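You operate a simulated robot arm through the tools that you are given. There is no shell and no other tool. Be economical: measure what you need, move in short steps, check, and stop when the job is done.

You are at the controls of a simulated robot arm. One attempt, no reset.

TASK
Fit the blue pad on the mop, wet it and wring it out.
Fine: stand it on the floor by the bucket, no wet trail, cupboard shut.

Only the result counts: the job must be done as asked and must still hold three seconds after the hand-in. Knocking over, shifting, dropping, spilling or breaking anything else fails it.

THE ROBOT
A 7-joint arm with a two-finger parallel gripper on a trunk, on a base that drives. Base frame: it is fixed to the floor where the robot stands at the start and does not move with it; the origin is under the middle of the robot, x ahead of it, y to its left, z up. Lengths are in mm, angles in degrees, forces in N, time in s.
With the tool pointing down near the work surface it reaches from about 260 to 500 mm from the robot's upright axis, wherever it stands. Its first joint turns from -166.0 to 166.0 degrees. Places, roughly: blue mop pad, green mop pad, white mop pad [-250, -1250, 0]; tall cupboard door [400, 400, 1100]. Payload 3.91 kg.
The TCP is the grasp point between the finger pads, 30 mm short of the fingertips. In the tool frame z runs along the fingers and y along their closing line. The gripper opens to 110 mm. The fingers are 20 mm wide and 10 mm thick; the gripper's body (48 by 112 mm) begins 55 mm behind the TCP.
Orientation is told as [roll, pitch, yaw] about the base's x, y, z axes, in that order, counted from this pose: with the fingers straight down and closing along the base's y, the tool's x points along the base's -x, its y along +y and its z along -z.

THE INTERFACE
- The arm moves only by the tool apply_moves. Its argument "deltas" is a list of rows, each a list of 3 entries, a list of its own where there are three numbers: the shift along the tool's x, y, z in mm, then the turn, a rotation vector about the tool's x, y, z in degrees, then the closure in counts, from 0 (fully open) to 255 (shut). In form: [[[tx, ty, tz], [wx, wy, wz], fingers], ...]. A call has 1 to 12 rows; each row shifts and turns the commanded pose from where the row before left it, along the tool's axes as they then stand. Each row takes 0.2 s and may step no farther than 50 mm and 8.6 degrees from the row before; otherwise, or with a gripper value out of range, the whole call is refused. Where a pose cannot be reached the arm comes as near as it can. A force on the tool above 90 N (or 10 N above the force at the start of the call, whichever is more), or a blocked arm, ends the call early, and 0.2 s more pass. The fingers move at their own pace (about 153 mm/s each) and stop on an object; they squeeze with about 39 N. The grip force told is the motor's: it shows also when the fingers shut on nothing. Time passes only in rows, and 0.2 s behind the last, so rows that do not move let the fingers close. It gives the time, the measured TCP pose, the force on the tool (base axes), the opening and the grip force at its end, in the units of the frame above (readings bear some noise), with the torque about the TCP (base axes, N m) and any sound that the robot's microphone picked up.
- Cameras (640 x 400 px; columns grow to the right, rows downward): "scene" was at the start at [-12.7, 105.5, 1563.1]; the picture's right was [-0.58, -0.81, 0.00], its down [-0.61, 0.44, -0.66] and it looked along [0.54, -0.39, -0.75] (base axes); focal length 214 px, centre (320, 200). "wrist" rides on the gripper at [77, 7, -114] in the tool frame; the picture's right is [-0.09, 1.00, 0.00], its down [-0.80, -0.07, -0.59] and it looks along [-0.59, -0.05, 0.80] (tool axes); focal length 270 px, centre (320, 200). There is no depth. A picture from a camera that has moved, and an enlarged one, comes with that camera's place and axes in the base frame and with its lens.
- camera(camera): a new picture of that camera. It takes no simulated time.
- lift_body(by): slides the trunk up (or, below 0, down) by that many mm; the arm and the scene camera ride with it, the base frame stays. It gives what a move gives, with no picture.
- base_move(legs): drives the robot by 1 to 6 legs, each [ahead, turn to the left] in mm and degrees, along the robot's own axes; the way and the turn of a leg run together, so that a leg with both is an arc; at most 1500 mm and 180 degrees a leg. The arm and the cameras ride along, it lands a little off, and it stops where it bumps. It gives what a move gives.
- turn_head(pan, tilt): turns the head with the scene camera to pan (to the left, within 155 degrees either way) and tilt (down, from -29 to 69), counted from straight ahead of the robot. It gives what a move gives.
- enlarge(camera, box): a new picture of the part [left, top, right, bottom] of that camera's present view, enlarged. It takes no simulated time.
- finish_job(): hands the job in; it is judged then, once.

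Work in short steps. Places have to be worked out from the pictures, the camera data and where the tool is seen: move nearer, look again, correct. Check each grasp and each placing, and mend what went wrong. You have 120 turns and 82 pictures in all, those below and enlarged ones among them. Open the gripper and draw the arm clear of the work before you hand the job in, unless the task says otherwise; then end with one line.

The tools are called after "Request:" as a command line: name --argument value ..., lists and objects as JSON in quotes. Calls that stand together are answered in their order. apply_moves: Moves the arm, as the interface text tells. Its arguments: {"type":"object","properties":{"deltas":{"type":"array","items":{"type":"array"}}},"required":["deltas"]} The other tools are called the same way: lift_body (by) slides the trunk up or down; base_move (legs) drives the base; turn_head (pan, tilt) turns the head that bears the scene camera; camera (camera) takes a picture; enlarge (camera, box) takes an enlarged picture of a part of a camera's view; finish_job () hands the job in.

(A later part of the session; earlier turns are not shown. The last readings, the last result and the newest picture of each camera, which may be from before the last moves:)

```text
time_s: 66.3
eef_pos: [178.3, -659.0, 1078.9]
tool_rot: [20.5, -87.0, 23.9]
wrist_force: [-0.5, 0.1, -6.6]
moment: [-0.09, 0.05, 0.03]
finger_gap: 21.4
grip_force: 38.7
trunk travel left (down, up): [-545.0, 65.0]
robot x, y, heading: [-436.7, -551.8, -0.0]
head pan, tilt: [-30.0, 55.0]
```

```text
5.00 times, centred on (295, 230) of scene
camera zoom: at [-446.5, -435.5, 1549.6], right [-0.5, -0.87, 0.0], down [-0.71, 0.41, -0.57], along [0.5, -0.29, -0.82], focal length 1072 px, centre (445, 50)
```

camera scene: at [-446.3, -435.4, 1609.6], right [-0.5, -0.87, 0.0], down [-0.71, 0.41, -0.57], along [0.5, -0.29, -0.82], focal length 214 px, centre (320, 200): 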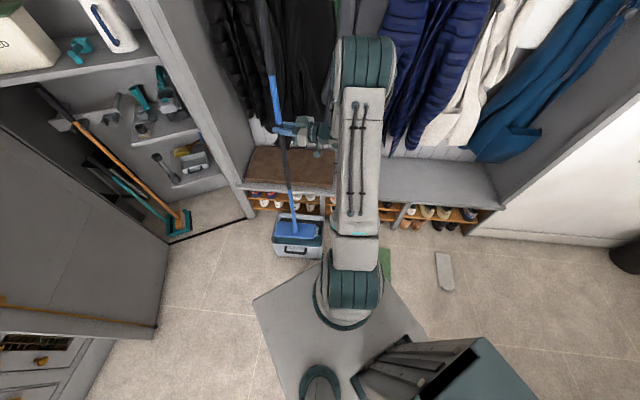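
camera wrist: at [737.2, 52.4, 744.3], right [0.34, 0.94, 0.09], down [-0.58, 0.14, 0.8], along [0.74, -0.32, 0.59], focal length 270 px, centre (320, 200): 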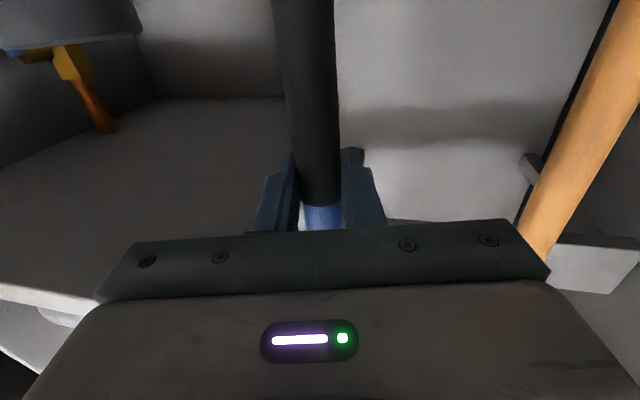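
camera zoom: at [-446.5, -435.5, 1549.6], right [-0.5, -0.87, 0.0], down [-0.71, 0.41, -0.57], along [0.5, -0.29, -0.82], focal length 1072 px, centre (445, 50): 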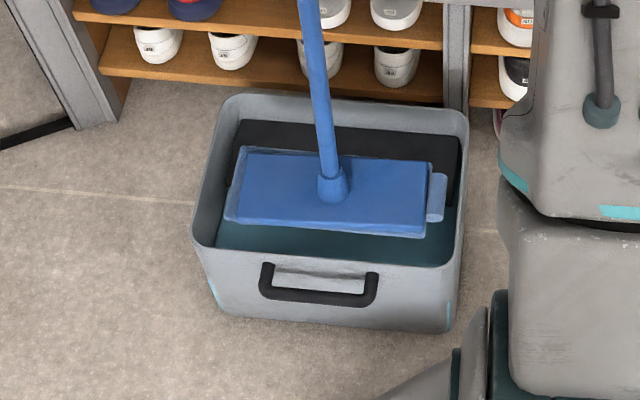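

Head centre (187,-631) sits nearly mid-water lane; I nudge 4 mm toward the plate and lower in stages, watching force.

Request:
apply_moves --deltas '[[[0, -4, 0], [0, 0, 0], 255]]'

Request:
lift_body --by -90

Request:
enlarge --camera "scene" --box '[240, 190, 350, 270]'

```text
time_s: 66.7
eef_pos: [181.2, -663.0, 1078.4]
tool_rot: [20.6, -87.1, 23.6]
wrist_force: [0.1, 0.1, -5.1]
moment: [-0.08, 0.07, -0.03]
finger_gap: 21.2
grip_force: 38.7
trunk travel left (down, up): [-545.0, 65.0]
robot x, y, heading: [-429.0, -550.8, 0.1]
head pan, tilt: [-30.0, 55.0]
```

```text
time_s: 68.0
eef_pos: [180.7, -661.3, 987.5]
tool_rot: [20.6, -87.0, 23.9]
wrist_force: [0.8, -0.2, -5.5]
moment: [-0.07, 0.03, 0.01]
finger_gap: 21.6
grip_force: 38.9
trunk travel left (down, up): [-455.0, 155.0]
robot x, y, heading: [-432.5, -549.7, 0.0]
head pan, tilt: [-30.0, 55.0]
```

```text
5.00 times, centred on (295, 230) of scene
camera zoom: at [-446.5, -435.4, 1459.6], right [-0.5, -0.87, 0.0], down [-0.71, 0.41, -0.57], along [0.5, -0.29, -0.82], focal length 1072 px, centre (445, 50)
```

zoom: 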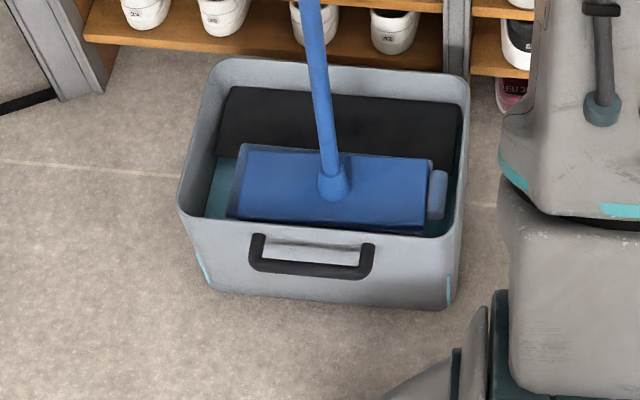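

Head is going down in the lane between front wall and plate. I lower further and watch force.

Request:
lift_body --by -60

Request:
lift_body --by -40

Request:
enlarge --camera "scene" --box '[240, 170, 350, 250]'

```text
time_s: 69.0
eef_pos: [179.3, -661.1, 936.1]
tool_rot: [14.4, -87.8, 30.1]
wrist_force: [1.8, 9.4, 48.7]
moment: [0.65, -0.57, 0.08]
finger_gap: 20.9
grip_force: 39.3
trunk travel left (down, up): [-395.0, 215.0]
robot x, y, heading: [-435.4, -548.3, -0.3]
head pan, tilt: [-30.0, 55.0]
```

```text
time_s: 69.8
eef_pos: [177.4, -659.7, 894.1]
tool_rot: [16.4, -87.7, 28.1]
wrist_force: [1.4, 9.7, 42.6]
moment: [0.95, -1.14, 0.16]
finger_gap: 21.5
grip_force: 38.9
trunk travel left (down, up): [-355.0, 255.0]
robot x, y, heading: [-435.2, -546.9, 0.0]
head pan, tilt: [-30.0, 55.0]
```

```text
5.00 times, centred on (295, 210) of scene
camera zoom: at [-450.6, -433.7, 1359.2], right [-0.5, -0.87, 0.0], down [-0.71, 0.41, -0.58], along [0.5, -0.29, -0.82], focal length 1072 px, centre (445, 150)
```

zoom: 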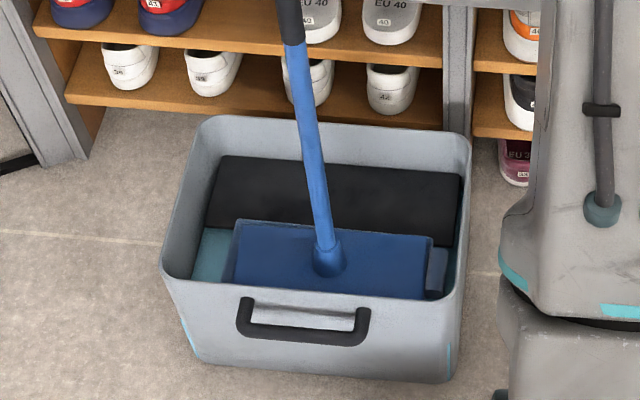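

It met resistance (48 N), probably the head's back edge catching the plate edge, and the handle slid ~30 mm in the grip. I lift a bit and look.

Request:
lift_body --by 50

Request:
enlarge --camera "scene" --box '[240, 170, 350, 250]'

```text
time_s: 70.7
eef_pos: [181.1, -661.7, 936.3]
tool_rot: [21.5, -86.8, 22.9]
wrist_force: [-0.1, 0.8, -6.4]
moment: [-0.08, 0.11, 0.02]
finger_gap: 21.4
grip_force: 38.7
trunk travel left (down, up): [-405.0, 205.0]
robot x, y, heading: [-434.5, -548.5, -0.0]
head pan, tilt: [-30.0, 55.0]
```

```text
5.00 times, centred on (295, 210) of scene
camera zoom: at [-446.2, -435.4, 1409.4], right [-0.5, -0.87, 0.0], down [-0.71, 0.41, -0.57], along [0.5, -0.29, -0.82], focal length 1072 px, centre (445, 150)
```

zoom: 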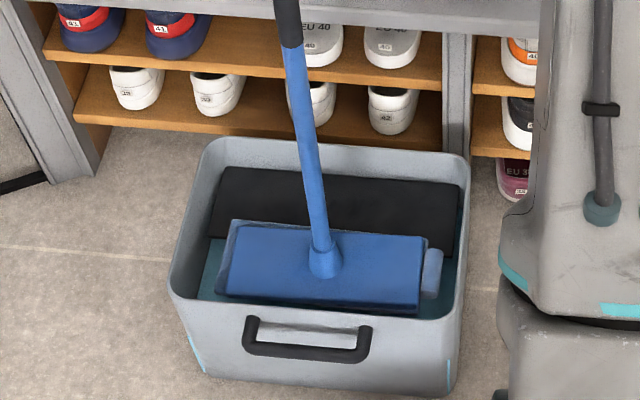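

The head centre is ~17 mm too far toward the plate. I shift back and lower again.

Request:
apply_moves --deltas '[[[0, 17.5, -3], [0, 0, 0], 255]]'

Request:
lift_body --by -40

Request:
lift_body --by -25

Request:
enlarge --camera "scene" --box '[240, 170, 350, 250]'

```text
time_s: 71.1
eef_pos: [166.8, -651.9, 939.6]
tool_rot: [19.4, -87.0, 25.1]
wrist_force: [0.4, -1.2, -4.8]
moment: [-0.5, -0.37, -0.1]
finger_gap: 21.5
grip_force: 39.0
trunk travel left (down, up): [-405.0, 205.0]
robot x, y, heading: [-433.4, -549.6, -0.1]
head pan, tilt: [-30.0, 55.0]
```

```text
time_s: 72.0
eef_pos: [166.6, -650.7, 901.1]
tool_rot: [20.7, -87.0, 23.6]
wrist_force: [0.4, 1.0, -6.2]
moment: [-0.1, 0.12, -0.03]
finger_gap: 21.3
grip_force: 38.9
trunk travel left (down, up): [-365.0, 245.0]
robot x, y, heading: [-431.8, -550.5, 0.1]
head pan, tilt: [-30.0, 55.0]
```

```text
time_s: 72.7
eef_pos: [166.9, -650.7, 876.5]
tool_rot: [20.2, -87.0, 24.2]
wrist_force: [-0.1, -0.6, -5.7]
moment: [-0.25, -0.06, -0.09]
finger_gap: 21.3
grip_force: 39.6
trunk travel left (down, up): [-340.0, 270.0]
robot x, y, heading: [-432.1, -550.1, -0.2]
head pan, tilt: [-30.0, 55.0]
```

```text
5.00 times, centred on (295, 210) of scene
camera zoom: at [-446.5, -435.3, 1344.5], right [-0.5, -0.87, 0.0], down [-0.71, 0.41, -0.57], along [0.5, -0.29, -0.82], focal length 1072 px, centre (445, 150)
```

zoom: 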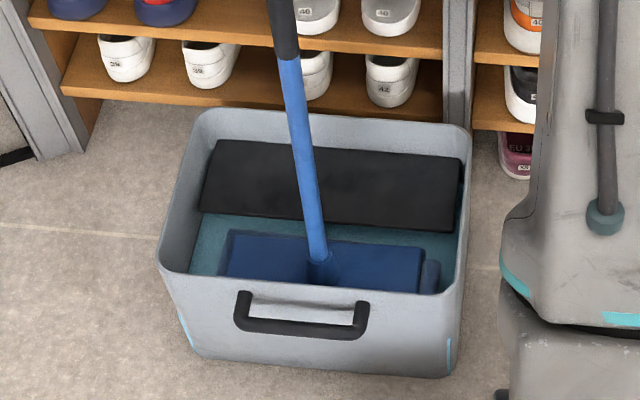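

Now it goes freely below the plate edge into the water. I lower further until the bottom is felt.

Request:
lift_body --by -35

Request:
apply_moves --deltas '[[[6, 0, 0], [0, 0, 0], 255], [[6, 0, 0], [0, 0, 0], 255], [[6, 0, 0], [0, 0, 0], 255]]'

Request:
enlarge --camera "scene" --box '[240, 160, 350, 240]'

```text
time_s: 73.5
eef_pos: [166.2, -650.0, 840.7]
tool_rot: [20.5, -87.1, 23.9]
wrist_force: [0.1, -0.9, -5.5]
moment: [-0.25, -0.07, -0.05]
finger_gap: 21.2
grip_force: 38.6
trunk travel left (down, up): [-305.0, 305.0]
robot x, y, heading: [-432.9, -549.4, -0.2]
head pan, tilt: [-30.0, 55.0]
```

```text
time_s: 74.3
eef_pos: [165.4, -651.0, 822.3]
tool_rot: [20.3, -87.0, 24.0]
wrist_force: [0.4, -0.2, -5.2]
moment: [-0.31, -0.13, -0.06]
finger_gap: 21.4
grip_force: 38.9
trunk travel left (down, up): [-305.0, 305.0]
robot x, y, heading: [-433.1, -549.2, -0.3]
head pan, tilt: [-30.0, 55.0]
```

```text
5.00 times, centred on (295, 200) of scene
camera zoom: at [-446.5, -435.3, 1309.6], right [-0.5, -0.87, 0.0], down [-0.71, 0.41, -0.57], along [0.5, -0.29, -0.82], focal length 1072 px, centre (445, 200)
```

zoom: 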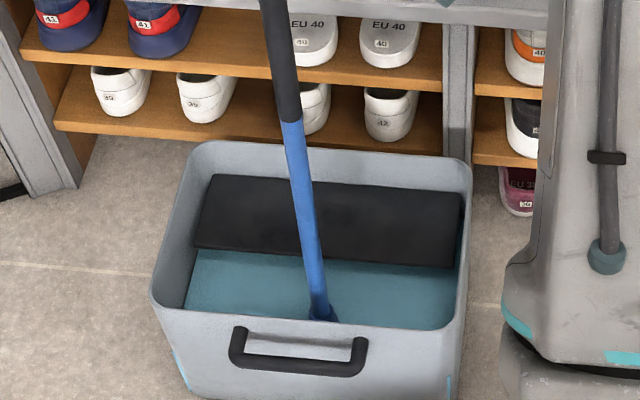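

The head is fully under water. I let it soak two seconds, then raise it over the bucket to drain.

Request:
apply_moves --deltas '[[[0, 0, 0], [0, 0, 0], 255], [[0, 0, 0], [0, 0, 0], 255], [[0, 0, 0], [0, 0, 0], 255], [[0, 0, 0], [0, 0, 0], 255], [[0, 0, 0], [0, 0, 0], 255], [[0, 0, 0], [0, 0, 0], 255], [[0, 0, 0], [0, 0, 0], 255], [[0, 0, 0], [0, 0, 0], 255], [[0, 0, 0], [0, 0, 0], 255], [[0, 0, 0], [0, 0, 0], 255]]'

Request:
lift_body --by 140

Request:
enlarge --camera "scene" --box '[240, 170, 350, 250]'

```text
time_s: 76.5
eef_pos: [166.4, -651.1, 822.4]
tool_rot: [20.5, -87.0, 23.8]
wrist_force: [0.7, -0.5, -5.3]
moment: [-0.24, -0.06, -0.06]
finger_gap: 21.6
grip_force: 38.6
trunk travel left (down, up): [-305.0, 305.0]
robot x, y, heading: [-436.3, -548.7, -0.3]
head pan, tilt: [-30.0, 55.0]
```

```text
time_s: 78.1
eef_pos: [165.8, -651.2, 962.6]
tool_rot: [20.7, -86.9, 23.6]
wrist_force: [0.5, 0.3, -5.7]
moment: [-0.12, 0.1, 0.02]
finger_gap: 21.3
grip_force: 38.7
trunk travel left (down, up): [-445.0, 165.0]
robot x, y, heading: [-434.2, -550.9, -0.0]
head pan, tilt: [-30.0, 55.0]
```

```text
5.00 times, centred on (295, 210) of scene
camera zoom: at [-446.3, -435.4, 1449.5], right [-0.5, -0.87, 0.0], down [-0.71, 0.41, -0.57], along [0.5, -0.29, -0.82], focal length 1072 px, centre (445, 150)
```

zoom: 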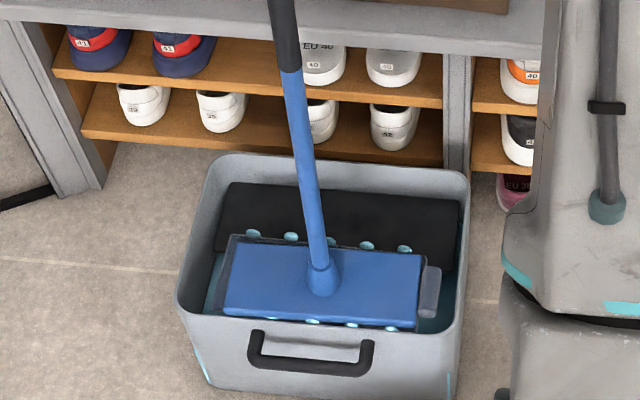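

The pad is wet and dripping (drop marks inside the bucket). I shift it over the black plate, still inside the rim.

Request:
apply_moves --deltas '[[[0, -27, 5], [0, 0, 0], 255], [[0, -27, 5], [0, 0, 0], 255], [[0, -27, 4], [0, 0, 0], 255]]'

Request:
enlarge --camera "scene" --box '[240, 170, 350, 250]'

```text
time_s: 78.9
eef_pos: [234.8, -699.3, 958.8]
tool_rot: [20.7, -87.0, 23.7]
wrist_force: [-0.4, 0.0, -5.3]
moment: [-0.06, 0.16, 0.01]
finger_gap: 21.2
grip_force: 38.6
trunk travel left (down, up): [-445.0, 165.0]
robot x, y, heading: [-435.5, -548.5, 0.1]
head pan, tilt: [-30.0, 55.0]
```

```text
5.00 times, centred on (295, 210) of scene
camera zoom: at [-446.3, -435.5, 1449.6], right [-0.5, -0.87, 0.0], down [-0.71, 0.41, -0.57], along [0.5, -0.29, -0.82], focal length 1072 px, centre (445, 150)
```

zoom: 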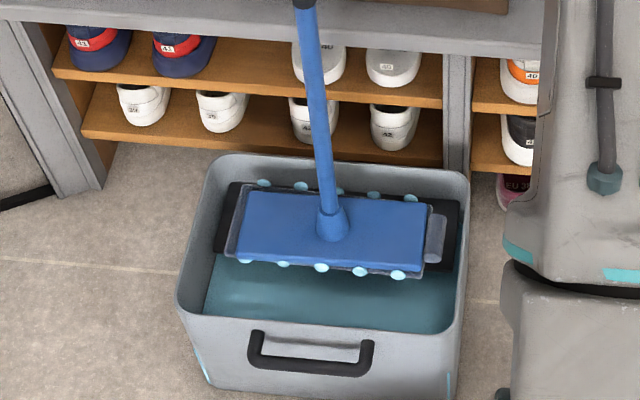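

It is squarely over the plate. I lower until it presses on it.

Request:
apply_moves --deltas '[[[8, 0, 0], [0, 0, 0], 255], [[8, 0, 0], [0, 0, 0], 255], [[8, 0, 0], [0, 0, 0], 255], [[8, 0, 0], [0, 0, 0], 255]]'

```text
time_s: 79.9
eef_pos: [232.0, -699.5, 926.4]
tool_rot: [20.0, -87.1, 24.3]
wrist_force: [0.3, 1.1, -6.2]
moment: [-0.15, 0.04, -0.01]
finger_gap: 21.3
grip_force: 39.3
trunk travel left (down, up): [-445.0, 165.0]
robot x, y, heading: [-435.2, -551.1, 0.1]
head pan, tilt: [-30.0, 55.0]
```

No contact yet; I continue down.

Request:
apply_moves --deltas '[[[6, 0, 0], [0, 0, 0], 255], [[6, 0, 0], [0, 0, 0], 255], [[6, 0, 0], [0, 0, 0], 255]]'

```text
time_s: 80.7
eef_pos: [231.0, -700.4, 910.4]
tool_rot: [19.1, -87.0, 25.3]
wrist_force: [-1.1, 0.4, -0.7]
moment: [-0.43, 0.57, -0.06]
finger_gap: 21.5
grip_force: 38.9
trunk travel left (down, up): [-445.0, 165.0]
robot x, y, heading: [-434.7, -551.1, -0.1]
head pan, tilt: [-30.0, 55.0]
```

Contact is starting. I press harder in small steps and hold.

Request:
apply_moves --deltas '[[[6, 0, 0], [0, 0, 0], 255], [[6, 0, 0], [0, 0, 0], 255], [[6, 0, 0], [0, 0, 0], 255], [[0, 0, 0], [0, 0, 0], 255], [[0, 0, 0], [0, 0, 0], 255]]'

Request:
enlarge --camera "scene" --box '[240, 170, 350, 250]'

```text
time_s: 81.9
eef_pos: [229.5, -698.9, 894.7]
tool_rot: [17.8, -87.4, 26.9]
wrist_force: [1.0, 5.7, 24.4]
moment: [0.45, -0.77, 0.16]
finger_gap: 21.3
grip_force: 38.8
trunk travel left (down, up): [-445.0, 165.0]
robot x, y, heading: [-433.1, -551.0, -0.2]
head pan, tilt: [-30.0, 55.0]
```

```text
5.00 times, centred on (295, 210) of scene
camera zoom: at [-449.4, -434.2, 1449.6], right [-0.5, -0.87, 0.0], down [-0.71, 0.41, -0.58], along [0.5, -0.29, -0.82], focal length 1072 px, centre (445, 150)
```

zoom: 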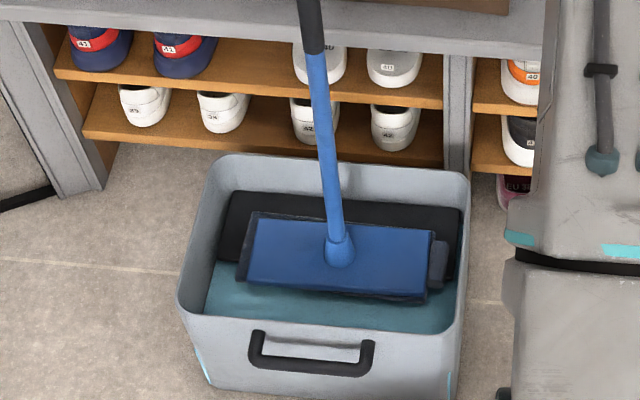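

It presses with 24 N but overhangs the plate's front. I lift, shift 20 mm back, and press again, harder.

Request:
apply_moves --deltas '[[[-20, 0, 0], [0, 0, 0], 255], [[-20, 0, 0], [0, 0, 0], 255], [[0, -20, 3.5], [0, 0, 0], 255], [[12, 0, 0], [0, 0, 0], 255], [[12, 0, 0], [0, 0, 0], 255], [[6, 0, 0], [0, 0, 0], 255], [[6, 0, 0], [0, 0, 0], 255], [[6, 0, 0], [0, 0, 0], 255], [[0, 0, 0], [0, 0, 0], 255]]'

Request:
enlarge --camera "scene" --box '[240, 170, 350, 250]'

```text
time_s: 83.9
eef_pos: [245.5, -711.0, 894.7]
tool_rot: [16.7, -87.7, 27.9]
wrist_force: [1.5, 5.4, 31.7]
moment: [0.74, -0.89, 0.15]
finger_gap: 21.6
grip_force: 39.0
trunk travel left (down, up): [-445.0, 165.0]
robot x, y, heading: [-435.1, -546.1, 0.1]
head pan, tilt: [-30.0, 55.0]
```

```text
5.00 times, centred on (295, 210) of scene
camera zoom: at [-450.3, -433.8, 1449.8], right [-0.5, -0.87, 0.0], down [-0.71, 0.41, -0.58], along [0.5, -0.29, -0.82], focal length 1072 px, centre (445, 150)
```

zoom: 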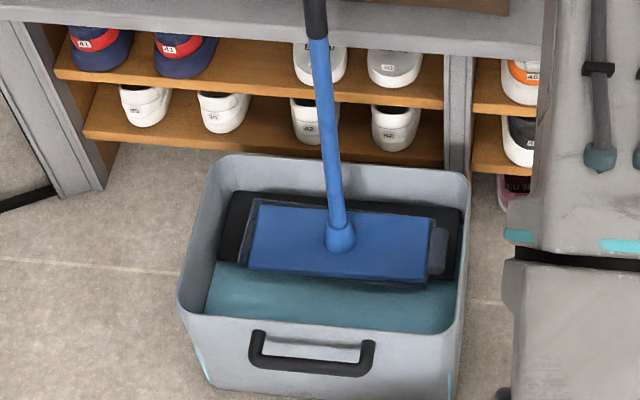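

Well placed on the plate now. I push harder and hold for a good wring.

Request:
apply_moves --deltas '[[[6, 0, 0], [0, 0, 0], 255], [[6, 0, 0], [0, 0, 0], 255], [[6, 0, 0], [0, 0, 0], 255], [[6, 0, 0], [0, 0, 0], 255], [[0, 0, 0], [0, 0, 0], 255], [[0, 0, 0], [0, 0, 0], 255], [[0, 0, 0], [0, 0, 0], 255], [[0, 0, 0], [0, 0, 0], 255], [[0, 0, 0], [0, 0, 0], 255], [[0, 0, 0], [0, 0, 0], 255]]'

Request:
apply_moves --deltas '[[[-15, 0, 0], [0, 0, 0], 255], [[-20, 0, 0], [0, 0, 0], 255], [[-20, 0, 0], [0, 0, 0], 255], [[-20, 0, 0], [0, 0, 0], 255], [[0, 0, 0], [0, 0, 0], 255]]'

Request:
enlarge --camera "scene" --box '[240, 170, 350, 250]'

```text
time_s: 86.1
eef_pos: [242.4, -710.2, 873.7]
tool_rot: [13.5, -87.9, 31.1]
wrist_force: [2.1, 8.1, 49.0]
moment: [0.69, -0.74, 0.0]
finger_gap: 21.4
grip_force: 38.9
trunk travel left (down, up): [-445.0, 165.0]
robot x, y, heading: [-432.5, -548.5, 0.1]
head pan, tilt: [-30.0, 55.0]
```

```text
time_s: 87.3
eef_pos: [247.8, -712.1, 939.8]
tool_rot: [21.1, -86.8, 23.3]
wrist_force: [-0.1, 0.7, -5.7]
moment: [-0.15, 0.14, 0.0]
finger_gap: 21.6
grip_force: 39.0
trunk travel left (down, up): [-445.0, 165.0]
robot x, y, heading: [-432.7, -550.0, -0.3]
head pan, tilt: [-30.0, 55.0]
```

```text
5.00 times, centred on (295, 210) of scene
camera zoom: at [-446.4, -435.3, 1449.5], right [-0.5, -0.87, 0.0], down [-0.71, 0.41, -0.57], along [0.5, -0.29, -0.82], focal length 1072 px, centre (445, 150)
```

zoom: 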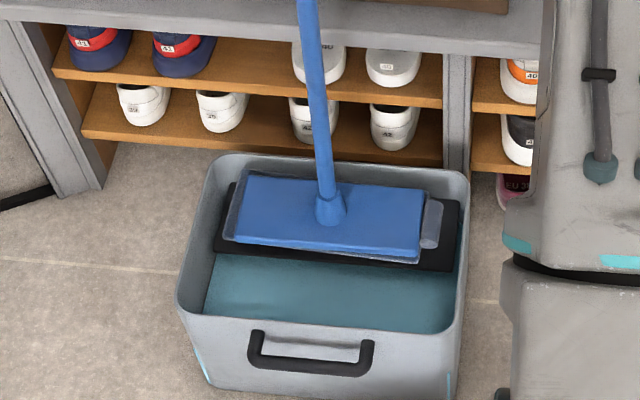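

No more drops: wrung. I lift above the rim, correct the handle's 3.6° tilt, and carry it toward the free floor to the right of the bucket.

Request:
lift_body --by 150

Request:
apply_moves --deltas '[[[0, 0, 0], [0, 3.6, 0], 255], [[4, 0, -38], [0, 0, 0], 255], [[4, 0, -38], [0, 0, 0], 255], [[4, 0, -38], [0, 0, 0], 255], [[4, 0, -38], [0, 0, 0], 255], [[4, 0, -38], [0, 0, 0], 255], [[4, 0, -38], [0, 0, 0], 255], [[4, -2, -38], [0, 0, 0], 255], [[4, -2, -38], [0, 0, 0], 255]]'

Request:
camera --camera "scene"

```text
time_s: 89.1
eef_pos: [247.6, -711.1, 1090.0]
tool_rot: [20.7, -86.9, 23.6]
wrist_force: [0.3, 0.9, -5.7]
moment: [-0.16, 0.13, -0.02]
finger_gap: 21.4
grip_force: 39.5
trunk travel left (down, up): [-595.0, 15.0]
robot x, y, heading: [-432.2, -550.7, 0.2]
head pan, tilt: [-30.0, 55.0]
```

```text
time_s: 91.1
eef_pos: [29.2, -930.4, 1092.7]
tool_rot: [9.5, -83.6, 34.8]
wrist_force: [-1.0, -0.3, -6.2]
moment: [-0.03, -0.04, -0.03]
finger_gap: 21.5
grip_force: 39.0
trunk travel left (down, up): [-595.0, 15.0]
robot x, y, heading: [-434.2, -551.1, 0.1]
head pan, tilt: [-30.0, 55.0]
```

```text
35 pictures are left
camera scene: at [-447.0, -436.4, 1599.7], right [-0.5, -0.86, 0.0], down [-0.71, 0.41, -0.57], along [0.5, -0.29, -0.82], focal length 214 px, centre (320, 200)
```

scene: 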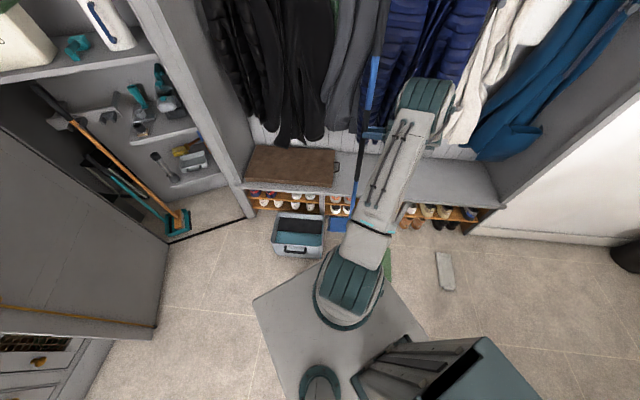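

The arm hides the head from here. I lower most of the way and view again.

Request:
lift_body --by -270

Request:
turn_head --pan -45 --tilt 55

Request:
camera --camera "scene"

```text
time_s: 93.8
eef_pos: [30.8, -927.5, 823.0]
tool_rot: [9.3, -83.5, 35.1]
wrist_force: [0.5, -0.4, -6.3]
moment: [-0.02, -0.01, 0.0]
finger_gap: 21.5
grip_force: 39.3
trunk travel left (down, up): [-325.0, 285.0]
robot x, y, heading: [-433.9, -551.7, -0.0]
head pan, tilt: [-30.0, 55.0]
```

```text
time_s: 94.6
eef_pos: [30.3, -928.2, 823.7]
tool_rot: [9.4, -83.6, 35.0]
wrist_force: [0.1, -0.1, -5.6]
moment: [-0.06, 0.0, -0.01]
finger_gap: 21.6
grip_force: 38.6
trunk travel left (down, up): [-325.0, 285.0]
robot x, y, heading: [-434.0, -551.5, -0.1]
head pan, tilt: [-45.0, 55.0]
```

```text
34 pictures are left
camera scene: at [-458.1, -450.4, 1329.6], right [-0.71, -0.71, 0.0], down [-0.58, 0.58, -0.57], along [0.41, -0.41, -0.82], focal length 214 px, centre (320, 200)
```

scene: 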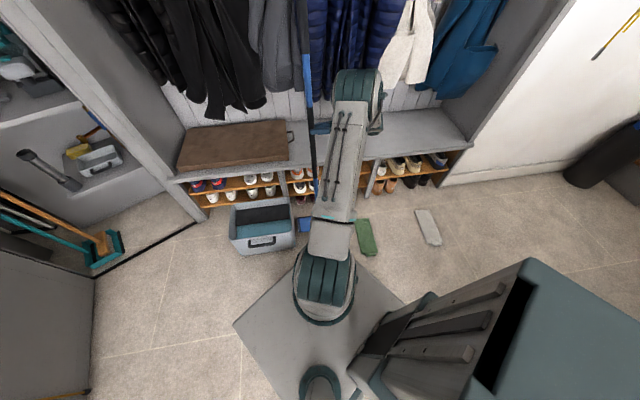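

Part of the head is visible between bucket and arm; zoom.

Request:
enlarge --camera "scene" --box '[220, 160, 380, 270]'

```text
3.64 times, centred on (300, 215) of scene
camera zoom: at [-458.1, -450.4, 1329.6], right [-0.71, -0.71, 0.0], down [-0.58, 0.58, -0.57], along [0.41, -0.41, -0.82], focal length 780 px, centre (393, 146)
```

zoom: 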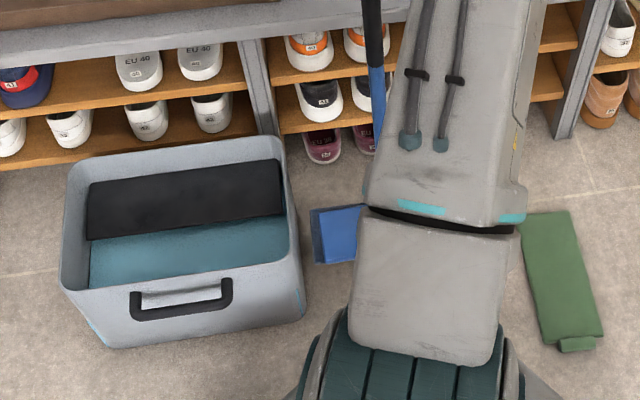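

Gap to the bucket is ~35 mm; the spot is free. I lower with the trunk, then in small arm steps to touch the floor.

Request:
lift_body --by -55

Request:
apply_moves --deltas '[[[5, 0, 0.6], [0, 0, 0], 255], [[5, 0, 0.6], [0, 0, 0], 255], [[5, 0, 0.6], [0, 0, 0], 255]]'

```text
time_s: 95.6
eef_pos: [30.5, -927.8, 767.4]
tool_rot: [9.3, -83.6, 35.1]
wrist_force: [-0.3, -0.6, -6.7]
moment: [-0.07, 0.0, 0.0]
finger_gap: 21.5
grip_force: 38.8
trunk travel left (down, up): [-270.0, 340.0]
robot x, y, heading: [-432.4, -546.3, -0.3]
head pan, tilt: [-45.0, 55.0]
```

```text
time_s: 96.4
eef_pos: [30.4, -927.9, 752.4]
tool_rot: [9.4, -83.4, 35.2]
wrist_force: [-0.3, 1.2, -6.1]
moment: [-0.05, -0.02, 0.0]
finger_gap: 21.0
grip_force: 38.9
trunk travel left (down, up): [-270.0, 340.0]
robot x, y, heading: [-435.9, -549.6, -0.1]
head pan, tilt: [-45.0, 55.0]
```

Not touching yet; continue.

Request:
apply_moves --deltas '[[[5, 0, 0.6], [0, 0, 0], 255], [[5, 0, 0.6], [0, 0, 0], 255], [[5, 0, 0.6], [0, 0, 0], 255], [[4, 0, 0.6], [0, 0, 0], 255]]'

```text
time_s: 97.4
eef_pos: [30.6, -927.2, 734.3]
tool_rot: [9.1, -83.4, 35.2]
wrist_force: [0.3, -0.7, -5.9]
moment: [-0.03, 0.02, 0.01]
finger_gap: 21.4
grip_force: 39.0
trunk travel left (down, up): [-270.0, 340.0]
robot x, y, heading: [-431.7, -550.3, -0.1]
head pan, tilt: [-45.0, 55.0]
```

Request:
apply_moves --deltas '[[[5, 0, 0.6], [0, 0, 0], 255], [[5, 0, 0.6], [0, 0, 0], 255], [[5, 0, 0.6], [0, 0, 0], 255], [[4, 0, 0.6], [0, 0, 0], 255]]'

Request:
enlarge --camera "scene" --box '[220, 120, 380, 270]'

```text
time_s: 98.4
eef_pos: [28.8, -926.1, 723.2]
tool_rot: [3.9, -84.2, 40.6]
wrist_force: [-8.8, -5.0, 50.3]
moment: [0.87, -0.63, 0.08]
finger_gap: 21.2
grip_force: 39.4
trunk travel left (down, up): [-270.0, 340.0]
robot x, y, heading: [-431.4, -554.9, -0.2]
head pan, tilt: [-45.0, 55.0]
```

```text
2.67 times, centred on (300, 195) of scene
camera zoom: at [-462.2, -448.1, 1275.1], right [-0.71, -0.7, 0.0], down [-0.58, 0.58, -0.58], along [0.41, -0.41, -0.82], focal length 572 px, centre (373, 213)
```

zoom: 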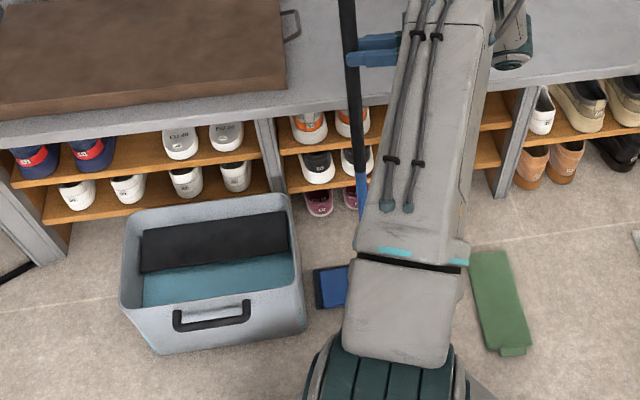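

Floor contact at 50 N. I relieve to almost no load, then check force.

Request:
apply_moves --deltas '[[[-5, 0, -0.5], [0, 0, 0], 255], [[-4, 0, -0.5], [0, 0, 0], 255], [[0, 0, 0], [0, 0, 0], 255]]'

```text
time_s: 99.2
eef_pos: [29.6, -927.0, 723.7]
tool_rot: [10.1, -83.5, 34.4]
wrist_force: [-2.0, -0.9, 13.7]
moment: [1.01, -1.1, 0.05]
finger_gap: 21.3
grip_force: 38.7
trunk travel left (down, up): [-270.0, 340.0]
robot x, y, heading: [-432.4, -548.2, 0.2]
head pan, tilt: [-45.0, 55.0]
```

There is a residual 1.4 N·m about the tool's -y axis, matching ~1° overcorrected tilt. I relax it with a small turn.

Request:
apply_moves --deltas '[[[-2, 0, 0], [0, -0.8, 0], 255], [[0, 0, 0], [0, -0.6, 0], 255], [[0, 0, 0], [0, 0, 0], 255]]'

```text
time_s: 100.0
eef_pos: [32.0, -926.2, 723.1]
tool_rot: [13.4, -84.9, 31.1]
wrist_force: [0.1, -0.5, -6.0]
moment: [-0.08, 0.01, 0.03]
finger_gap: 21.3
grip_force: 39.0
trunk travel left (down, up): [-270.0, 340.0]
robot x, y, heading: [-432.8, -550.4, 0.0]
head pan, tilt: [-45.0, 55.0]
```

It is now just hovering. I lower 1–2 mm at a time until its weight rests on the floor.

Request:
apply_moves --deltas '[[[1.5, 0, 0], [0, 0, 0], 255], [[0, 0, 0], [0, 0, 0], 255]]'

```text
time_s: 100.6
eef_pos: [32.5, -927.6, 723.4]
tool_rot: [12.1, -85.0, 32.3]
wrist_force: [-0.5, -0.3, -5.7]
moment: [-0.05, 0.01, 0.03]
finger_gap: 21.2
grip_force: 39.0
trunk travel left (down, up): [-270.0, 340.0]
robot x, y, heading: [-432.3, -551.2, -0.1]
head pan, tilt: [-45.0, 55.0]
```

Request:
apply_moves --deltas '[[[2, 0, 0], [0, 0, 0], 255], [[2, 0, 0], [0, 0, 0], 255], [[0, 0, 0], [0, 0, 0], 255]]'

```text
time_s: 101.4
eef_pos: [31.5, -928.4, 721.5]
tool_rot: [9.9, -85.2, 34.4]
wrist_force: [-1.5, -1.1, 8.3]
moment: [0.31, -0.21, 0.03]
finger_gap: 21.4
grip_force: 39.0
trunk travel left (down, up): [-270.0, 340.0]
robot x, y, heading: [-434.7, -551.2, -0.1]
head pan, tilt: [-45.0, 55.0]
```

Resting lightly with hardly any moment. I open the fingers only a little, as a cage, and watch whether the mop stays upright.

Request:
apply_moves --deltas '[[[0, 0, 0], [0, 0, 0], 165], [[0, 0, 0], [0, 0, 0], 165], [[0, 0, 0], [0, 0, 0], 165], [[0, 0, 0], [0, 0, 0], 165], [[0, 0, 0], [0, 0, 0], 165], [[0, 0, 0], [0, 0, 0], 165], [[0, 0, 0], [0, 0, 0], 165]]'

Request:
camera --camera "wrist"

Request:
enlarge --camera "scene" --box '[220, 60, 400, 270]'

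```text
time_s: 103.0
eef_pos: [31.0, -927.8, 720.2]
tool_rot: [11.6, -84.9, 32.8]
wrist_force: [-0.7, 0.5, -0.4]
moment: [0.04, 0.01, -0.02]
finger_gap: 38.9
grip_force: 0.1
trunk travel left (down, up): [-270.0, 340.0]
robot x, y, heading: [-430.9, -553.0, 0.0]
head pan, tilt: [-45.0, 55.0]
```

```text
31 pictures are left
camera wrist: at [-61.6, -1006.4, 654.7], right [-0.69, 0.72, 0.11], down [-0.31, -0.43, 0.85], along [0.65, 0.55, 0.52], focal length 270 px, centre (320, 200)
```

wrist: 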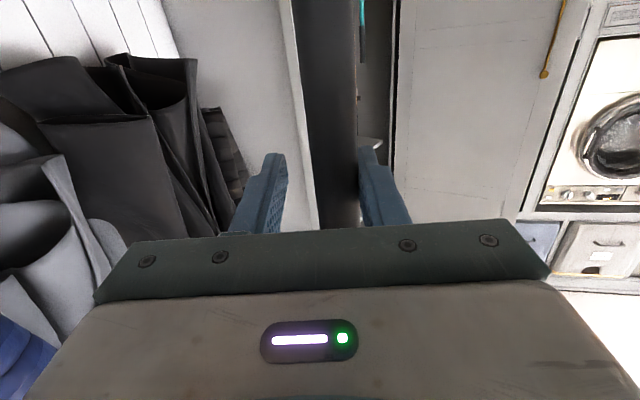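

```text
1.90 times, centred on (310, 165) of scene
camera zoom: at [-458.5, -450.2, 1274.6], right [-0.71, -0.71, 0.0], down [-0.58, 0.58, -0.57], along [0.41, -0.41, -0.82], focal length 408 px, centre (339, 267)
```

zoom: 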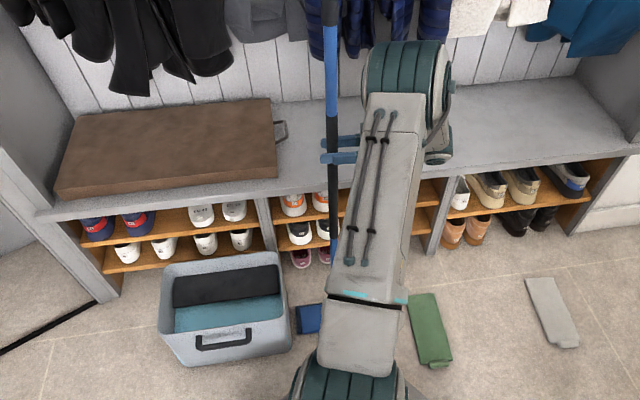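

The handle is loose in the cage, perhaps shifted toward one finger. I open a bit more and see whether it follows.

Request:
apply_moves --deltas '[[[0, 0, 0], [0, 0, 0], 110], [[0, 0, 0], [0, 0, 0], 110], [[0, 0, 0], [0, 0, 0], 110], [[0, 0, 0], [0, 0, 0], 110], [[0, 0, 0], [0, 0, 0], 110], [[0, 0, 0], [0, 0, 0], 110], [[0, 0, 0], [0, 0, 0], 110], [[0, 0, 0], [0, 0, 0], 110]]'

Request:
camera --camera "wrist"

```text
time_s: 104.8
eef_pos: [29.3, -928.2, 720.7]
tool_rot: [11.6, -84.9, 32.9]
wrist_force: [0.3, 0.0, 0.5]
moment: [0.0, -0.02, -0.01]
finger_gap: 62.5
grip_force: 0.1
trunk travel left (down, up): [-270.0, 340.0]
robot x, y, heading: [-432.0, -550.6, 0.2]
head pan, tilt: [-45.0, 55.0]
```

```text
29 pictures are left
camera wrist: at [-61.5, -1006.4, 654.7], right [-0.69, 0.72, 0.11], down [-0.31, -0.43, 0.85], along [0.65, 0.55, 0.52], focal length 270 px, centre (320, 200)
```

wrist: 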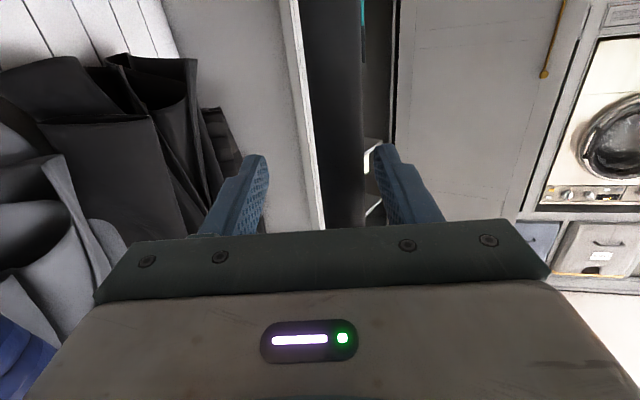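

The handle stands on its own, not following the finger. I open wider and draw straight back.

Request:
apply_moves --deltas '[[[0, 0, 0], [0, 0, 0], 40], [[0, 0, 0], [0, 0, 0], 40], [[0, 0, -20], [0, 0, 0], 40], [[0, 0, -30], [0, 0, 0], 40], [[0, 0, -30], [0, 0, 0], 40], [[0, 0, -30], [0, 0, 0], 40], [[0, 0, -30], [0, 0, 0], 40]]'

Request:
camera --camera "wrist"

Request:
camera --camera "scene"

```text
time_s: 106.4
eef_pos: [-70.7, -1027.0, 730.5]
tool_rot: [12.2, -85.1, 32.2]
wrist_force: [-1.3, -0.3, 0.9]
moment: [-0.03, 0.02, 0.01]
finger_gap: 92.7
grip_force: 0.2
trunk travel left (down, up): [-270.0, 340.0]
robot x, y, heading: [-436.9, -547.3, -0.3]
head pan, tilt: [-45.0, 55.0]
```

```text
28 pictures are left
camera wrist: at [-162.9, -1104.8, 665.6], right [-0.69, 0.72, 0.11], down [-0.31, -0.43, 0.85], along [0.65, 0.55, 0.52], focal length 270 px, centre (320, 200)
```

wrist: 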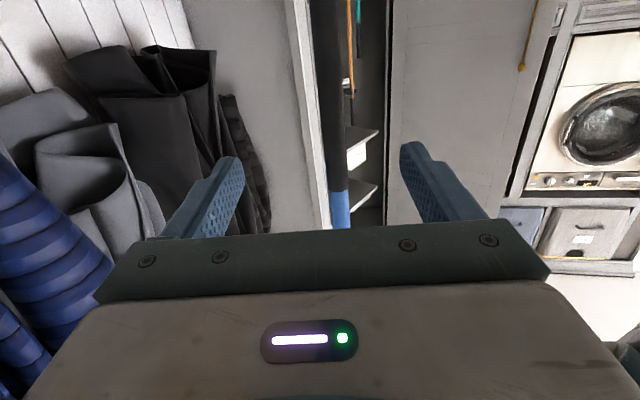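

```text
27 pictures are left
camera scene: at [-458.4, -450.1, 1274.6], right [-0.71, -0.71, 0.0], down [-0.58, 0.58, -0.57], along [0.4, -0.41, -0.82], focal length 214 px, centre (320, 200)
```

scene: 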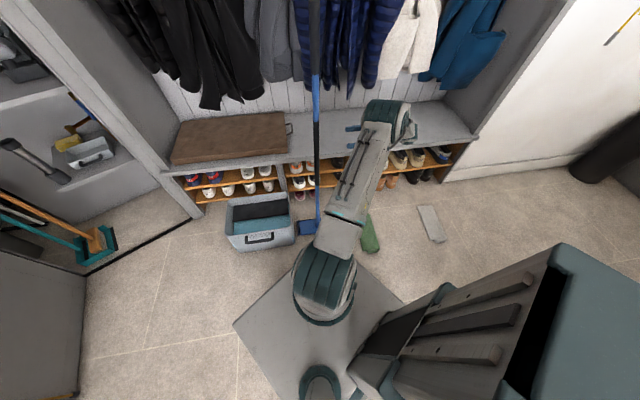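

The mop stands alone on the floor by the bucket. I retract further, then fold the tool downward so the arm clears the mop when turning.

Request:
apply_moves --deltas '[[[0, 0, -30], [0, 0, 0], 40], [[0, 0, -30], [0, 0, 0], 40], [[0, 0, 0], [0, 8.5, 0], 40], [[0, 0, 0], [0, 8.5, 0], 40], [[0, 0, 0], [0, 8.5, 0], 40], [[0, 0, 0], [0, 8.5, 0], 40], [[0, 0, 0], [0, 8.5, 0], 40], [[0, 0, 0], [0, 8.5, 0], 40], [[0, 0, 0], [0, 8.5, 0], 40], [[0, 0, 0], [0, 8.5, 0], 40], [[0, 0, 0], [0, 8.5, 0], 40], [[0, 0, 0], [0, 8.5, 0], 40]]'

Request:
apply_moves --deltas '[[[-7, 30, 0], [0, 0, 0], 40], [[-7, 30, 0], [0, 0, 0], 40], [[-7, 30, 0], [0, 0, 0], 40], [[-7, 30, 0], [0, 0, 0], 40], [[-7, 30, 0], [0, 0, 0], 40], [[-7, 30, 0], [0, 0, 0], 40]]'

Request:
camera --camera "scene"

```text
time_s: 109.0
eef_pos: [-112.1, -1066.5, 737.9]
tool_rot: [1.0, 0.1, 44.4]
wrist_force: [-0.6, -0.3, -0.2]
moment: [0.0, 0.05, 0.04]
finger_gap: 92.6
grip_force: 0.0
trunk travel left (down, up): [-270.0, 340.0]
robot x, y, heading: [-431.9, -552.8, -0.3]
head pan, tilt: [-45.0, 55.0]
```

```text
time_s: 110.4
eef_pos: [-208.3, -908.1, 741.1]
tool_rot: [1.0, -0.1, 44.4]
wrist_force: [0.2, 0.4, 0.6]
moment: [0.0, 0.02, 0.02]
finger_gap: 92.4
grip_force: 0.2
trunk travel left (down, up): [-270.0, 340.0]
robot x, y, heading: [-435.1, -551.2, -0.2]
head pan, tilt: [-45.0, 55.0]
```

```text
26 pictures are left
camera scene: at [-458.4, -450.2, 1274.6], right [-0.71, -0.71, 0.0], down [-0.58, 0.58, -0.57], along [0.41, -0.41, -0.82], focal length 214 px, centre (320, 200)
```

scene: 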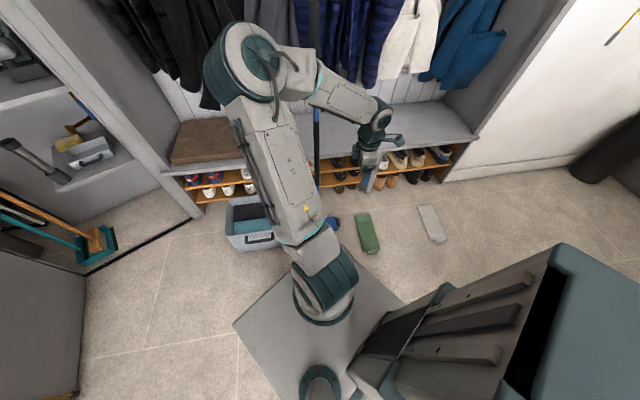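

The arm folded, with its elbow swung left but clear of the mop. I turn left, drive away from the mop, then look toward the door.

Request:
base_move --legs '[[0, 87], [480, 0], [0, -60]]'

Request:
turn_head --pan 10 --tilt 40

Request:
camera --camera "scene"

```text
time_s: 119.7
eef_pos: [-54.6, -272.5, 740.3]
tool_rot: [0.9, -0.1, 72.9]
wrist_force: [0.0, 0.0, -0.3]
moment: [0.01, 0.01, -0.04]
finger_gap: 92.4
grip_force: 0.1
trunk travel left (down, up): [-270.0, 340.0]
robot x, y, heading: [-422.9, -66.8, 28.1]
head pan, tilt: [-45.0, 55.0]
```

```text
time_s: 120.9
eef_pos: [-54.3, -273.7, 740.7]
tool_rot: [1.0, -0.1, 72.9]
wrist_force: [0.6, -0.2, 0.4]
moment: [-0.01, 0.02, 0.01]
finger_gap: 92.6
grip_force: 0.1
trunk travel left (down, up): [-270.0, 340.0]
robot x, y, heading: [-421.7, -67.9, 28.3]
head pan, tilt: [10.0, 40.0]
```

```text
25 pictures are left
camera scene: at [-494.6, 81.5, 1295.2], right [0.62, -0.78, 0.0], down [-0.5, -0.4, -0.77], along [0.6, 0.48, -0.64], focal length 214 px, centre (320, 200)
```

scene: 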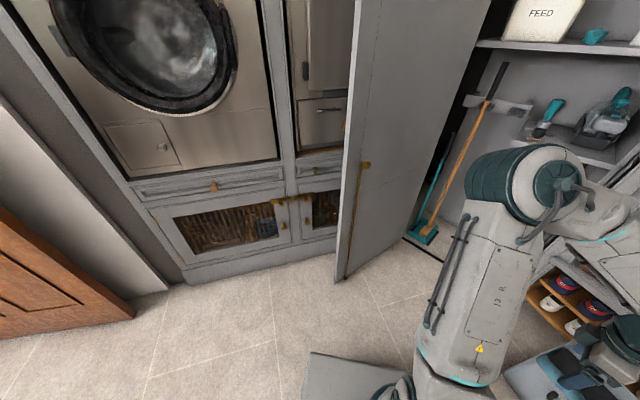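

I zoom in on the door's free edge and its rod.

Request:
enlarge --camera "scene" --box '[310, 120, 430, 290]'

```text
2.35 times, centred on (370, 205) of scene
camera zoom: at [-494.6, 81.5, 1295.2], right [0.62, -0.78, 0.0], down [-0.5, -0.4, -0.77], along [0.6, 0.48, -0.64], focal length 505 px, centre (202, 188)
```

zoom: 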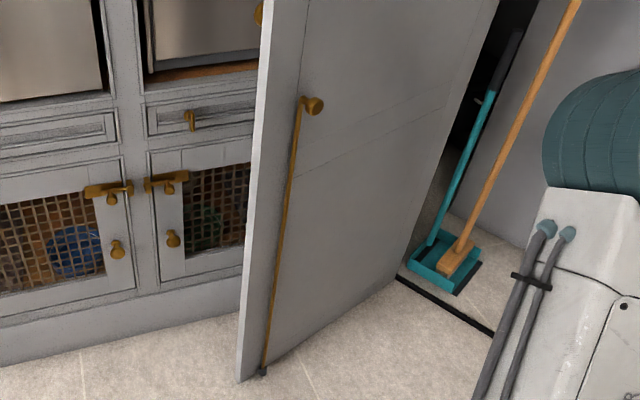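

Triangulation puts the bolt knob at (173,389,871) on the door's inner face, with a rod down to the floor. I first bring the arm to the front here, clear of the door.

Request:
apply_moves --deltas '[[[-37, 9, 0], [0, 0, 0], 0], [[-37, 9, 0], [0, 0, 0], 0], [[-37, 9, 0], [0, 0, 0], 0], [[-37, 9, 0], [0, 0, 0], 0], [[-37, 9, 0], [0, 0, 0], 0], [[-37, 9, 0], [0, 0, 0], 0], [[-37, 9, 0], [0, 0, 0], 0], [[-37, 9, 0], [0, 0, 0], 0], [[-37, 9, 0], [0, 0, 0], 0], [[-37, 9, 0], [0, 0, 0], 0], [[-37, 5, 0], [0, 0, 0], 0]]'

Request:
apply_moves --deltas '[[[0, 0, 0], [0, 0, 8], 0], [[0, 0, 0], [0, 0, 8], 0], [[0, 0, 0], [0, 0, 8], 0], [[0, 0, 0], [0, 0, 6], 0]]'

Request:
apply_moves --deltas '[[[0, 0, 0], [0, -8.2, 0], 0], [[0, 0, 0], [0, -8.2, 0], 0], [[0, 0, 0], [0, -8.2, 0], 0], [[0, 0, 0], [0, -8.2, 0], 0], [[0, 0, 0], [0, -8.2, 0], 0], [[0, 0, 0], [0, -8.2, 0], 0], [[0, 0, 0], [0, -8.2, 0], 0], [[0, 0, 0], [0, -8.2, 0], 0], [[0, 0, 0], [0, -8.2, 0], 0], [[0, 0, 0], [0, -8.2, 0], 0], [[0, 0, 0], [0, -8, 0], 0]]'

Request:
camera --camera "scene"

```text
time_s: 123.3
eef_pos: [-27.3, 143.2, 743.4]
tool_rot: [1.0, 0.0, 72.8]
wrist_force: [0.4, -0.1, -0.2]
moment: [0.02, -0.04, 0.02]
finger_gap: 110.0
grip_force: 0.0
trunk travel left (down, up): [-270.0, 340.0]
robot x, y, heading: [-422.8, -70.7, 28.5]
head pan, tilt: [10.0, 40.0]
```

```text
time_s: 124.3
eef_pos: [-25.4, 143.3, 741.5]
tool_rot: [0.9, 0.5, 42.7]
wrist_force: [0.2, 0.4, 0.4]
moment: [-0.01, -0.02, 0.01]
finger_gap: 110.0
grip_force: 0.0
trunk travel left (down, up): [-270.0, 340.0]
robot x, y, heading: [-424.4, -69.8, 28.3]
head pan, tilt: [10.0, 40.0]
```

```text
time_s: 126.7
eef_pos: [47.1, 167.5, 754.0]
tool_rot: [69.6, -89.1, -26.9]
wrist_force: [-0.3, 0.7, -0.3]
moment: [-0.03, -0.01, 0.0]
finger_gap: 109.8
grip_force: 0.1
out of reach, approached as far as the arm can: row 5, 6, 7, 8, 9
trunk travel left (down, up): [-270.0, 340.0]
robot x, y, heading: [-424.1, -66.7, 28.2]
head pan, tilt: [10.0, 40.0]
```

```text
23 pictures are left
camera scene: at [-494.8, 81.6, 1295.3], right [0.62, -0.78, 0.0], down [-0.5, -0.4, -0.77], along [0.6, 0.48, -0.64], focal length 214 px, centre (320, 200)
```

scene: 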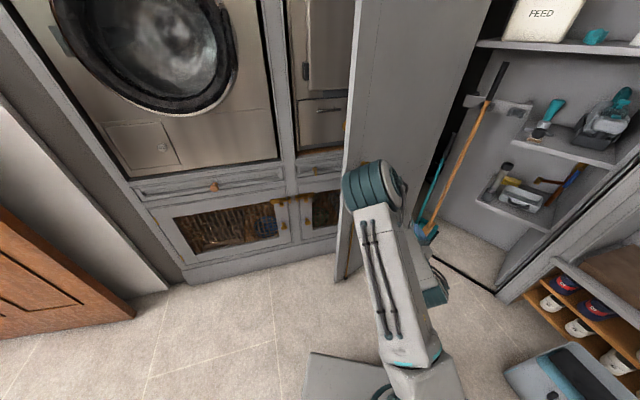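

Tool is horizontal in front. I raise to knob height, turn a little and close in on the knob.

Request:
lift_body --by 115

Request:
base_move --legs '[[0, 10], [80, 0]]'

Request:
apply_moves --deltas '[[[0, 0, 0], [-6, 0, 0], 0], [[0, 0, 0], [-6, 0, 0], 0]]'

Request:
camera --camera "wrist"

```text
time_s: 128.2
eef_pos: [48.6, 166.9, 868.0]
tool_rot: [62.4, -89.0, -19.6]
wrist_force: [-1.1, -0.4, 0.0]
moment: [0.02, 0.0, -0.03]
finger_gap: 110.0
grip_force: 0.1
trunk travel left (down, up): [-385.0, 225.0]
robot x, y, heading: [-424.1, -66.4, 28.4]
head pan, tilt: [10.0, 40.0]
```

```text
time_s: 129.9
eef_pos: [60.6, 289.4, 868.6]
tool_rot: [62.8, -89.0, -10.3]
wrist_force: [0.3, 0.3, -0.1]
moment: [-0.01, 0.02, -0.02]
finger_gap: 110.0
grip_force: 0.1
trunk travel left (down, up): [-385.0, 225.0]
robot x, y, heading: [-363.7, -22.2, 38.2]
head pan, tilt: [10.0, 40.0]
```

```text
time_s: 130.5
eef_pos: [60.2, 289.2, 868.9]
tool_rot: [74.8, -89.1, -10.1]
wrist_force: [-0.6, -0.2, -0.1]
moment: [-0.01, 0.0, 0.0]
finger_gap: 110.0
grip_force: 0.0
trunk travel left (down, up): [-385.0, 225.0]
robot x, y, heading: [-364.0, -19.4, 38.4]
head pan, tilt: [10.0, 40.0]
```

```text
22 pictures are left
camera wrist: at [4.4, 190.1, 794.0], right [-0.9, 0.43, 0.1], down [-0.18, -0.57, 0.8], along [0.4, 0.7, 0.59], focal length 270 px, centre (320, 200)
```

wrist: 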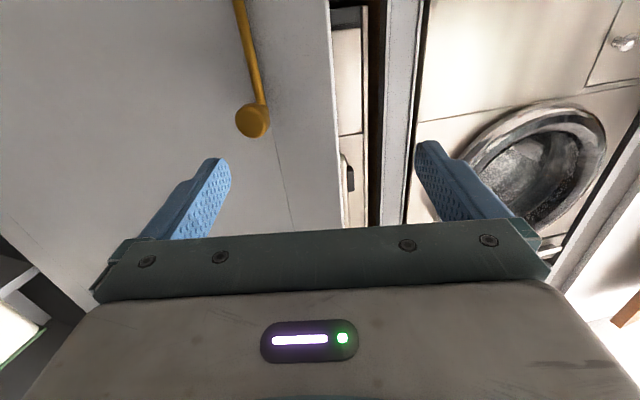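

Knob confirmed at about (177,385,877). I shift sideways 65 mm and advance most of the way, then check.

Request:
apply_moves --deltas '[[[-3, -33, 0], [0, 0, 0], 60], [[-3, -32, 0], [0, 0, 0], 60], [[0, 0, 35], [0, 0, 0], 60], [[0, 0, 35], [0, 0, 0], 60]]'

Request:
camera --camera "wrist"

```text
time_s: 131.5
eef_pos: [151.2, 325.3, 875.3]
tool_rot: [74.0, -89.0, -9.5]
wrist_force: [0.1, -0.1, -0.2]
moment: [-0.01, -0.02, 0.0]
finger_gap: 84.1
grip_force: 0.0
trunk travel left (down, up): [-385.0, 225.0]
robot x, y, heading: [-363.2, -21.3, 38.4]
head pan, tilt: [10.0, 40.0]
```

```text
21 pictures are left
camera wrist: at [94.8, 224.5, 798.5], right [-0.9, 0.43, 0.1], down [-0.18, -0.57, 0.8], along [0.4, 0.7, 0.59], focal length 270 px, centre (320, 200)
```

wrist: 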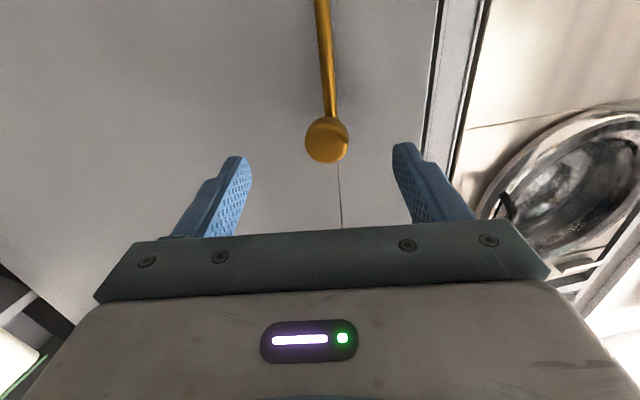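

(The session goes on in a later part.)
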